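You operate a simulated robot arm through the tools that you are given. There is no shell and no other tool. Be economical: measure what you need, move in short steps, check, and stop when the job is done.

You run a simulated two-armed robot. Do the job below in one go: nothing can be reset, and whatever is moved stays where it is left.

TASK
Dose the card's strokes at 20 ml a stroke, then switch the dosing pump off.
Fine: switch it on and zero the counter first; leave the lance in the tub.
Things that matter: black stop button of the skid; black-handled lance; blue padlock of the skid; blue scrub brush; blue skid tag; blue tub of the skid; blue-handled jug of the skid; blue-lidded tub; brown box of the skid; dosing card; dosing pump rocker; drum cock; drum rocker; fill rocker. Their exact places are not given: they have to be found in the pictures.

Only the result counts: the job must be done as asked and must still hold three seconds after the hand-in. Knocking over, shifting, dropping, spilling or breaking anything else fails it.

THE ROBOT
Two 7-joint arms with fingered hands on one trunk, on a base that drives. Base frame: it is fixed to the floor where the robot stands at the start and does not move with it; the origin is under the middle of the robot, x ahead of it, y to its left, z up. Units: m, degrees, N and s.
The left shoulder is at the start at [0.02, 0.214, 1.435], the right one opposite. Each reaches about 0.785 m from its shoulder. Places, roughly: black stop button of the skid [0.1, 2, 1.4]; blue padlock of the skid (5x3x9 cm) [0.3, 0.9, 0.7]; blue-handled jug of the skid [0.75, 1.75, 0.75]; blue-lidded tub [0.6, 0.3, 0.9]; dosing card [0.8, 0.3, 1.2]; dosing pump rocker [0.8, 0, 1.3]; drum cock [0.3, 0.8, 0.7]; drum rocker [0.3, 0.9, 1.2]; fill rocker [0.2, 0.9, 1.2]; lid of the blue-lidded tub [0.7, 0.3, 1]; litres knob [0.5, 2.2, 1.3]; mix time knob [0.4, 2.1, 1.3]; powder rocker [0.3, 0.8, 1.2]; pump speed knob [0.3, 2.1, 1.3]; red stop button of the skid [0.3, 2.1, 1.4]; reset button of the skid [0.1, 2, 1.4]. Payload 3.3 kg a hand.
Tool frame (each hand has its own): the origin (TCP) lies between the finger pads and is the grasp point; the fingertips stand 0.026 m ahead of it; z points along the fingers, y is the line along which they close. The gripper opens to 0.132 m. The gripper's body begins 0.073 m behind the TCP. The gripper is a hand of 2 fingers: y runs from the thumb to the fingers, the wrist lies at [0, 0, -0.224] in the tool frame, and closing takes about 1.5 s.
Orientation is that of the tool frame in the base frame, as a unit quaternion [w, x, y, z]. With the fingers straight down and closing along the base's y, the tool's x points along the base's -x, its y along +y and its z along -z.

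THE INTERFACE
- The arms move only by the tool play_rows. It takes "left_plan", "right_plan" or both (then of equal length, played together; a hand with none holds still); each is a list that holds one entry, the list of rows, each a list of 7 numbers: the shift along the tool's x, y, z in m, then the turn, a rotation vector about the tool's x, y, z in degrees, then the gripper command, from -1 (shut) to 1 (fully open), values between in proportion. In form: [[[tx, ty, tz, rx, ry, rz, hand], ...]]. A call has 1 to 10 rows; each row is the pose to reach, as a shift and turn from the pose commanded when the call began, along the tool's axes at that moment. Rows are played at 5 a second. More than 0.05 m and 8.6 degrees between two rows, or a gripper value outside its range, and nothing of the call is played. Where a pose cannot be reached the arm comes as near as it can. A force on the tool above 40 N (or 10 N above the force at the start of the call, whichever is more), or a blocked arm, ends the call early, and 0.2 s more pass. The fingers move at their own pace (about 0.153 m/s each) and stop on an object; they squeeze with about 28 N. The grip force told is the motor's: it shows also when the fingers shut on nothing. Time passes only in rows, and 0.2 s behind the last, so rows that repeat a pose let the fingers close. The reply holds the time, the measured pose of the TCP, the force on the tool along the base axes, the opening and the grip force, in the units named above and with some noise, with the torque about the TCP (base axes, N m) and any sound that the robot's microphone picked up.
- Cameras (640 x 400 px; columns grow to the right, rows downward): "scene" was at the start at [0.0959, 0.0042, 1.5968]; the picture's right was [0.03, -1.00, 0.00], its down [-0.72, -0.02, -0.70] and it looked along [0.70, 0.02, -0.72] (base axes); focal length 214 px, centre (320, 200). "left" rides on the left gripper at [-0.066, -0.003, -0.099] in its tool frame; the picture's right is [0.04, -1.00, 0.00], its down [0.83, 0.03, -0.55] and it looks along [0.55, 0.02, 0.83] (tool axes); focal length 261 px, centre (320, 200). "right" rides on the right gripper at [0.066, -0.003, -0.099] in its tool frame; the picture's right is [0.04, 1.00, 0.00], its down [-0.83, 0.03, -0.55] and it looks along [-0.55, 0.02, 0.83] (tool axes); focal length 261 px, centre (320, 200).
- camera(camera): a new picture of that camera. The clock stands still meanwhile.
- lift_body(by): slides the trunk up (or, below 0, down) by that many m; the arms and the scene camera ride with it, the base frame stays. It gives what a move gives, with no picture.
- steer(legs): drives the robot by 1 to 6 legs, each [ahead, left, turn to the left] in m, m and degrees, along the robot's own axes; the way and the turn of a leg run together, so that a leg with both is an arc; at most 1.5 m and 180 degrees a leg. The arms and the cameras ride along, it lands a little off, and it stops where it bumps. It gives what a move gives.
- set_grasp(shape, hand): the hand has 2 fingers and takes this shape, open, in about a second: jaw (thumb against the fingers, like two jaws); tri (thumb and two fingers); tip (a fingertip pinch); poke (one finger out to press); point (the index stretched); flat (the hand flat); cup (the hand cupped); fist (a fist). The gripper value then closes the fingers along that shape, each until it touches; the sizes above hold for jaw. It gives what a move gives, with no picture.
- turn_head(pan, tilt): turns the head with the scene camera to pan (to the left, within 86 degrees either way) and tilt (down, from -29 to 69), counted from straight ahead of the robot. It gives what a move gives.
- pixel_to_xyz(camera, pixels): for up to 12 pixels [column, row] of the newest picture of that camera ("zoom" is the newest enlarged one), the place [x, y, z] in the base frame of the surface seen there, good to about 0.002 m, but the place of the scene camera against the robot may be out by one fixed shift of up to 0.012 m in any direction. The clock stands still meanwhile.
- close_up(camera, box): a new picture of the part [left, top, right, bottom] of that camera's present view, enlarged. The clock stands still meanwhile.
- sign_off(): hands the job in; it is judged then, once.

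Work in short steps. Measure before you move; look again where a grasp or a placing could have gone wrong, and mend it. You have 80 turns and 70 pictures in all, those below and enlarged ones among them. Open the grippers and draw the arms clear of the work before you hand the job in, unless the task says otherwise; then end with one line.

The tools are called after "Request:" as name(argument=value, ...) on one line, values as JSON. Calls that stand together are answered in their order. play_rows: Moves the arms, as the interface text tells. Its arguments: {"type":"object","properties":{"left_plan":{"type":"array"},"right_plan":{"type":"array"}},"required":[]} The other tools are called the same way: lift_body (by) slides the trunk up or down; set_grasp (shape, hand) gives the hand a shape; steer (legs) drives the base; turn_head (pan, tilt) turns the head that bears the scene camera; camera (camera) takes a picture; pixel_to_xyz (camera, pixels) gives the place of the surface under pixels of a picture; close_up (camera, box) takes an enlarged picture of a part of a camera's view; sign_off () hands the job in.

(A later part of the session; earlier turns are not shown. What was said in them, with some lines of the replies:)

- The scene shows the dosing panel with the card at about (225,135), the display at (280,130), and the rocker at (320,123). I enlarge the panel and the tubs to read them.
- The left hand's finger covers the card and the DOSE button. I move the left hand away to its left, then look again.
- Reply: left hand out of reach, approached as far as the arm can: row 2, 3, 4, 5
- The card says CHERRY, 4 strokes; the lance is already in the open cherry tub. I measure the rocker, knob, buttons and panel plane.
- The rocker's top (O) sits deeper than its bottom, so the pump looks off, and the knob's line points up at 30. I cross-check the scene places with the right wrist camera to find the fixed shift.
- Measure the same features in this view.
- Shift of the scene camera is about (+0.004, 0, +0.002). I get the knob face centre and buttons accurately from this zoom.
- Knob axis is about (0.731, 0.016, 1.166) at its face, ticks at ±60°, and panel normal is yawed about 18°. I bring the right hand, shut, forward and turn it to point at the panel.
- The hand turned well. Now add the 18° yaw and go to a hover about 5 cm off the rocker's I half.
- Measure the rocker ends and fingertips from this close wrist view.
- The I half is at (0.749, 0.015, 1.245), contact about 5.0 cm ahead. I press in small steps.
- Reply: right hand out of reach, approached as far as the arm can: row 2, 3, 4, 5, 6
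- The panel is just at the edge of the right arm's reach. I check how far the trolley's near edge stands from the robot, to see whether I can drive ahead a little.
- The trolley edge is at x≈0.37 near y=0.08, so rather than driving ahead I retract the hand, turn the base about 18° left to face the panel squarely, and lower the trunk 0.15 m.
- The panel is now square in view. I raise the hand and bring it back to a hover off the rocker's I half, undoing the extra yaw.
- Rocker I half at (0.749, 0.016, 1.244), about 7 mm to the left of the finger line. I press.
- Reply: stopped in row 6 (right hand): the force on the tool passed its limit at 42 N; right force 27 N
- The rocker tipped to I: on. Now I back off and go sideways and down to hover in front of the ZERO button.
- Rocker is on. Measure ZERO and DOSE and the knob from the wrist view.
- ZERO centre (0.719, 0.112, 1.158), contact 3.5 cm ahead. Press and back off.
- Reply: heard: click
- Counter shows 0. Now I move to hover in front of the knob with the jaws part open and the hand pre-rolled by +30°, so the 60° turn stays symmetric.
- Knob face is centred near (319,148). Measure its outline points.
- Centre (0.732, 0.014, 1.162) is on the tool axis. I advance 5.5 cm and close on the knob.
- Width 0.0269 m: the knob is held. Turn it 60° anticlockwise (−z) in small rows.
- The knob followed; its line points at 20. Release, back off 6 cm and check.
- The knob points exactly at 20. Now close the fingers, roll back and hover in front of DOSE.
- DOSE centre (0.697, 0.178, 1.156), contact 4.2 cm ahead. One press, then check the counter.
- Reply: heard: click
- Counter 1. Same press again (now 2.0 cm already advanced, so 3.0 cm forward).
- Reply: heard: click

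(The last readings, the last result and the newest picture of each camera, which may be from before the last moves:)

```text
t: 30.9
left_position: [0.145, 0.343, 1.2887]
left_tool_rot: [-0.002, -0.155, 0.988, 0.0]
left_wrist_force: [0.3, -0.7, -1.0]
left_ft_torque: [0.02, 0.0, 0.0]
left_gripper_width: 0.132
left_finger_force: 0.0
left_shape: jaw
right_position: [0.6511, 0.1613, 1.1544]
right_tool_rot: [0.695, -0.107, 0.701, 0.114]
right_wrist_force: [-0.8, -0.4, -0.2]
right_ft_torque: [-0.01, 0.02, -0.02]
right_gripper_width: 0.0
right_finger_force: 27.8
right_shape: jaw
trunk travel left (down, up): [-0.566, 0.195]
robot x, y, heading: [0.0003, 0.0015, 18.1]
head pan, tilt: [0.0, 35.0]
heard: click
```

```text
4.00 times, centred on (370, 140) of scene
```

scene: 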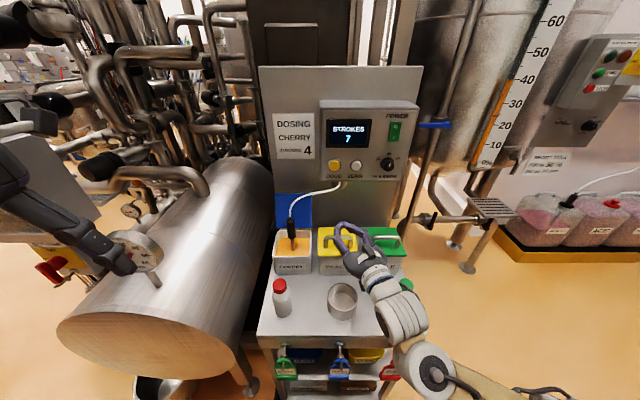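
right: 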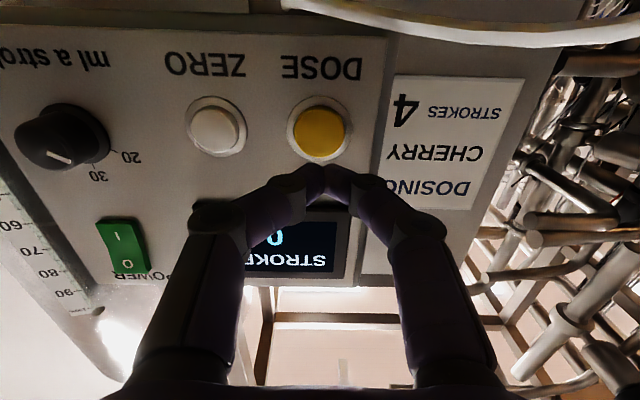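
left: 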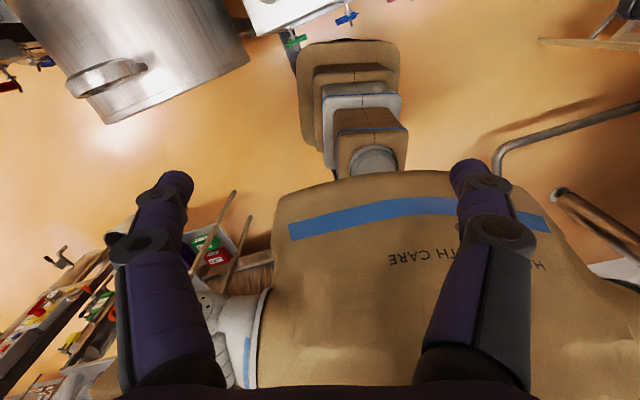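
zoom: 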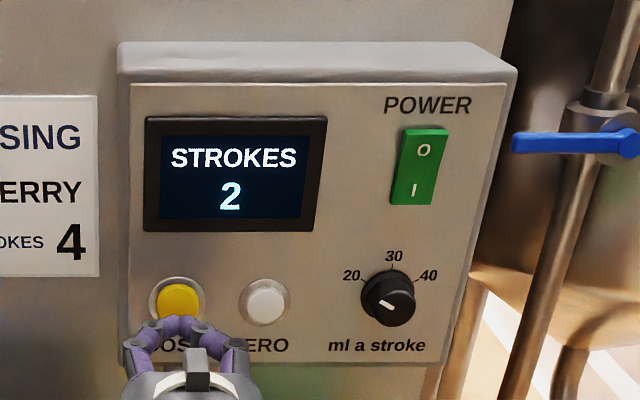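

Counter 2. Third press.

Request:
play_rows(right_plan=[[[0, 0, 0.018, 0, 0, 0, -1], [0, 0, 0.024, 0, 0, 0, -1], [0, 0, 0.028, 0, 0, 0, -1], [0, 0, 0.03, 0, 0, 0, -1], [0, 0, 0.016, 0, 0, 0, -1], [0, 0, 0, 0, 0, 0, -1], [0, 0, 0, 0, 0, 0, -1], [0, 0, 0, 0, 0, 0, -1]]])

Request:
close_up(camera="scene", box=[310, 90, 430, 190])

```text
t: 32.7
left_position: [0.1448, 0.3427, 1.2875]
left_tool_rot: [-0.003, -0.155, 0.988, 0.001]
left_wrist_force: [-0.5, -0.7, 1.0]
left_ft_torque: [-0.02, -0.02, 0.03]
left_gripper_width: 0.1321
left_finger_force: 0.0
left_shape: jaw
right_position: [0.6504, 0.1612, 1.1546]
right_tool_rot: [0.695, -0.107, 0.702, 0.116]
right_wrist_force: [-0.1, 0.0, 0.4]
right_ft_torque: [-0.01, -0.03, -0.03]
right_gripper_width: 0.0
right_finger_force: 28.3
right_shape: jaw
trunk travel left (down, up): [-0.566, 0.195]
robot x, y, heading: [-0.0017, -0.0005, 17.9]
head pan, tilt: [0.0, 35.0]
heard: click
```

```text
4.00 times, centred on (370, 140) of scene
```

zoom: 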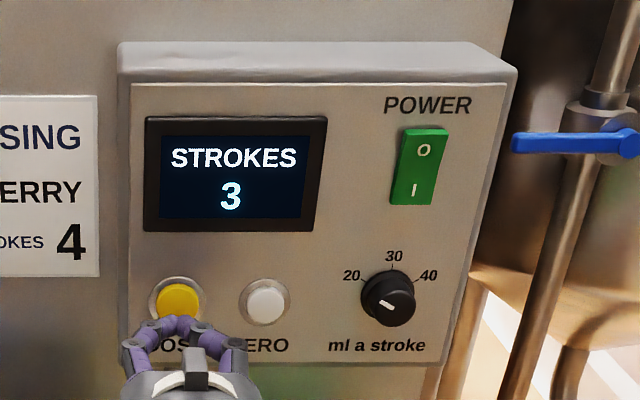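

Counter 3. Fourth and last press.

Request:
play_rows(right_plan=[[[0, 0, 0.018, 0, 0, 0, -1], [0, 0, 0.024, 0, 0, 0, -1], [0, 0, 0.028, 0, 0, 0, -1], [0, 0, 0.03, 0, 0, 0, -1], [0, 0, 0.016, 0, 0, 0, -1], [0, 0, 0, 0, 0, 0, -1], [0, 0, 0, 0, 0, 0, -1], [0, 0, 0, 0, 0, 0, -1]]])

Request:
close_up(camera="scene", box=[310, 90, 430, 190])

```text
t: 34.5
left_position: [0.1461, 0.3423, 1.2887]
left_tool_rot: [-0.002, -0.155, 0.988, 0.0]
left_wrist_force: [1.0, 0.9, -0.1]
left_ft_torque: [0.02, 0.02, -0.01]
left_gripper_width: 0.1319
left_finger_force: 0.0
left_shape: jaw
right_position: [0.6513, 0.1611, 1.1555]
right_tool_rot: [0.695, -0.108, 0.701, 0.116]
right_wrist_force: [-0.6, -0.5, 0.5]
right_ft_torque: [-0.03, -0.04, 0.02]
right_gripper_width: 0.0003
right_finger_force: 28.8
right_shape: jaw
trunk travel left (down, up): [-0.566, 0.195]
robot x, y, heading: [0.0016, -0.0023, 17.7]
head pan, tilt: [0.0, 35.0]
heard: click
```

```text
4.00 times, centred on (370, 140) of scene
```

zoom: 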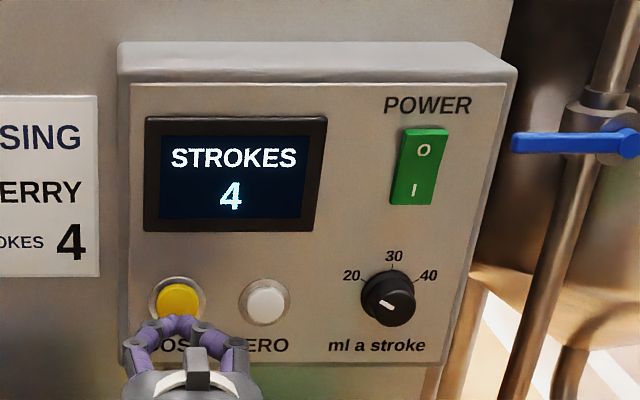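

Counter 4. Now I back off, rise and go right to hover before the rocker's O half (z≈1.283).

Request:
play_rows(right_plan=[[[0, 0, -0.03, 0, 0, 0, -1], [-0.04, -0.015, -0.035, 0, 0, 0, -1], [-0.075, -0.045, -0.035, 0, 0, 0, -1], [-0.105, -0.08, -0.035, 0, 0, 0, -1], [-0.125, -0.12, -0.03, 0, 0, 0, -1], [-0.128, -0.15, -0.028, 0, 0, 0, -1], [-0.128, -0.1675, -0.028, 0, 0, 0, -1], [-0.128, -0.1675, -0.028, 0, 0, 0, -1]]])

Request:
camera(camera="right")

Request:
close_up(camera="scene", box=[310, 90, 430, 190])

```text
t: 36.3
left_position: [0.1451, 0.342, 1.2889]
left_tool_rot: [-0.002, -0.155, 0.988, -0.001]
left_wrist_force: [-0.4, -0.2, 0.5]
left_ft_torque: [-0.02, 0.0, -0.04]
left_gripper_width: 0.1318
left_finger_force: 0.1
left_shape: jaw
right_position: [0.6767, -0.0074, 1.2788]
right_tool_rot: [0.695, -0.106, 0.702, 0.114]
right_wrist_force: [-0.1, 0.1, 0.1]
right_ft_torque: [0.0, 0.03, 0.03]
right_gripper_width: 0.0
right_finger_force: 27.6
right_shape: jaw
trunk travel left (down, up): [-0.566, 0.195]
robot x, y, heading: [-0.0042, 0.0013, 18.1]
head pan, tilt: [0.0, 35.0]
```

```text
37 pictures are left
```

right: 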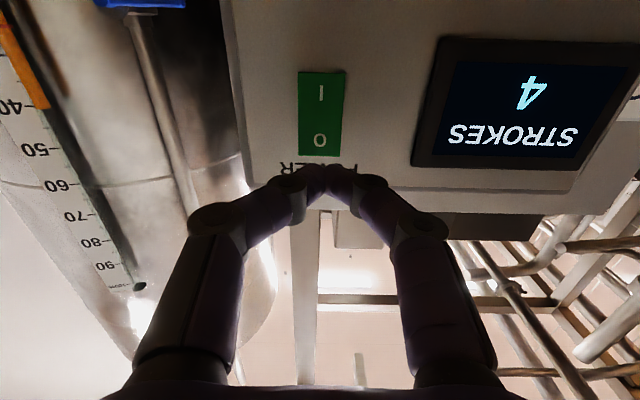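

```text
4.00 times, centred on (370, 140) of scene
```

zoom: 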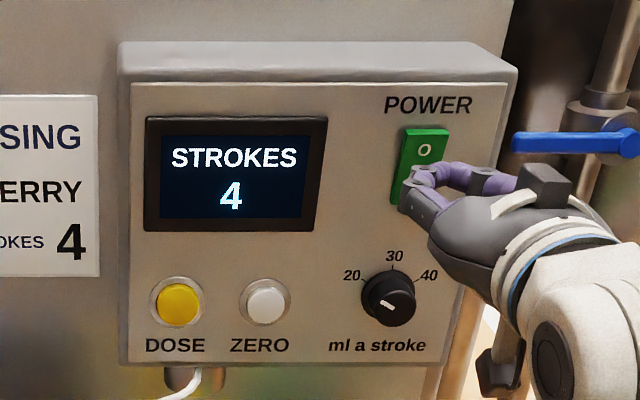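

Request:
pixel_to_xyz(camera="right", pixels=[[320, 141], [320, 148], [321, 90], [302, 141], [340, 141]])

```text
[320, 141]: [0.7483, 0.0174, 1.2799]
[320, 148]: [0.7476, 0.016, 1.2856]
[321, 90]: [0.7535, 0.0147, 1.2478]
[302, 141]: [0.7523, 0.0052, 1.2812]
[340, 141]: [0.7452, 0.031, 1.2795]
```

O half at (0.748, 0.017, 1.284), contact 4.9 cm ahead; press.

Request:
play_rows(right_plan=[[[-0.006, 0, 0.025, 0, 0, 0, -1], [-0.006, 0, 0.041, 0, 0, 0, -1], [-0.006, 0, 0.047, 0, 0, 0, -1], [-0.006, 0, 0.051, 0, 0, 0, -1], [-0.006, 0, 0.054, 0, 0, 0, -1], [-0.006, 0, 0.056, 0, 0, 0, -1], [-0.006, 0, 0.04, 0, 0, 0, -1], [-0.006, 0, 0.0, 0, 0, 0, -1]]])

Request:
close_up(camera="scene", box=[310, 90, 430, 190])

```text
t: 38.1
left_position: [0.1452, 0.3416, 1.2874]
left_tool_rot: [-0.001, -0.156, 0.988, 0.0]
left_wrist_force: [0.0, -1.1, -0.4]
left_ft_torque: [-0.01, 0.02, -0.01]
left_gripper_width: 0.132
left_finger_force: 0.0
left_shape: jaw
right_position: [0.6778, -0.0083, 1.2874]
right_tool_rot: [0.695, -0.109, 0.701, 0.116]
right_wrist_force: [-0.2, -0.7, 0.2]
right_ft_torque: [0.01, 0.0, -0.01]
right_gripper_width: 0.0001
right_finger_force: 28.1
right_shape: jaw
trunk travel left (down, up): [-0.566, 0.195]
robot x, y, heading: [-0.0015, 0.001, 18.1]
head pan, tilt: [0.0, 35.0]
```

```text
4.00 times, centred on (370, 140) of scene
```

zoom: 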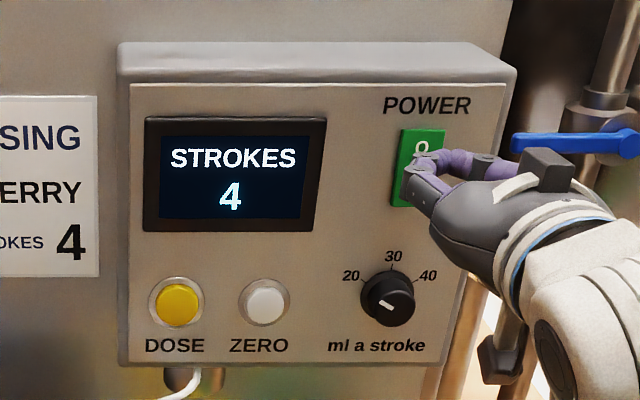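

The rocker seems tipped back to O. I draw the hand well back, open it, and verify.

Request:
play_rows(right_plan=[[[0, 0, -0.04, 0, 0, 0, -1], [0, -0.02, -0.08, 0, 0, 0, -0.5], [0, -0.05, -0.11, 0, 0, 0, 0], [0, -0.08, -0.14, 0, 0, 0, 1], [0, -0.11, -0.17, 0, 0, 0, 1], [0, -0.14, -0.2, 0, 0, 0, 1], [0, -0.14, -0.2, 0, 0, 0, 1]]])

Request:
close_up(camera="scene", box=[310, 90, 430, 190])

Request:
camera(camera="scene")

```text
t: 39.7
left_position: [0.1458, 0.3402, 1.2886]
left_tool_rot: [-0.001, -0.156, 0.988, 0.0]
left_wrist_force: [0.1, -1.0, 0.0]
left_ft_torque: [0.01, 0.01, 0.0]
left_gripper_width: 0.1319
left_finger_force: 0.0
left_shape: jaw
right_position: [0.5499, -0.165, 1.2859]
right_tool_rot: [0.695, -0.108, 0.701, 0.116]
right_wrist_force: [-0.2, 0.0, 0.2]
right_ft_torque: [0.0, 0.01, -0.01]
right_gripper_width: 0.132
right_finger_force: 0.0
right_shape: jaw
right hand out of reach, approached as far as the arm can: row 4, 6, 7
trunk travel left (down, up): [-0.566, 0.195]
robot x, y, heading: [-0.0015, -0.0012, 17.9]
head pan, tilt: [0.0, 35.0]
```

```text
4.00 times, centred on (370, 140) of scene
```

zoom: 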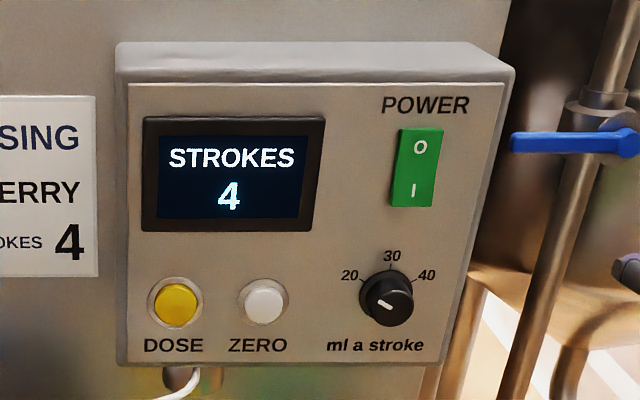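

```text
33 pictures are left
```

scene: 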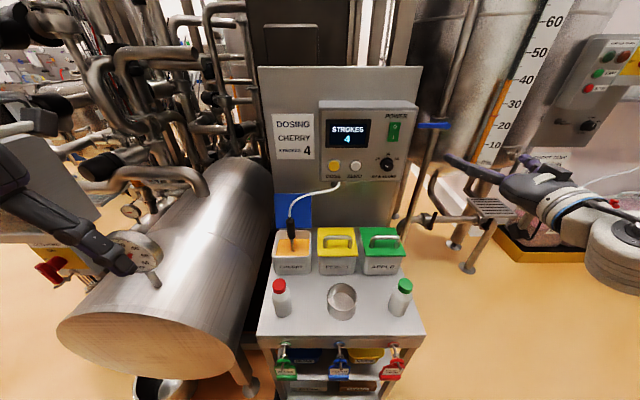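

The bottom edge of the rocker stands out again; I confirm the tilt by measurement.

Request:
pixel_to_xyz(camera="zoom", pixels=[[420, 135], [420, 146], [417, 170], [413, 190], [413, 200]])

```text
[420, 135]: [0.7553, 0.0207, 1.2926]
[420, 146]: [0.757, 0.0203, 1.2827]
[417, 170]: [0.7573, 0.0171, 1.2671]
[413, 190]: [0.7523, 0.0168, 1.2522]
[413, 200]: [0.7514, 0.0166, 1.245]
```

The O half is pressed in, as it was at the start, so the pump is off. The lance is in the tub, nothing else has moved, and both hands are clear and open.

Request:
sign_off()

```text
The job is handed in.
```

I switched the pump on, zeroed the counter and set the knob to 20 ml. I then dosed the card's 4 strokes of cherry (the counter reads 4) and switched the pump off, leaving the lance in the cherry tub.
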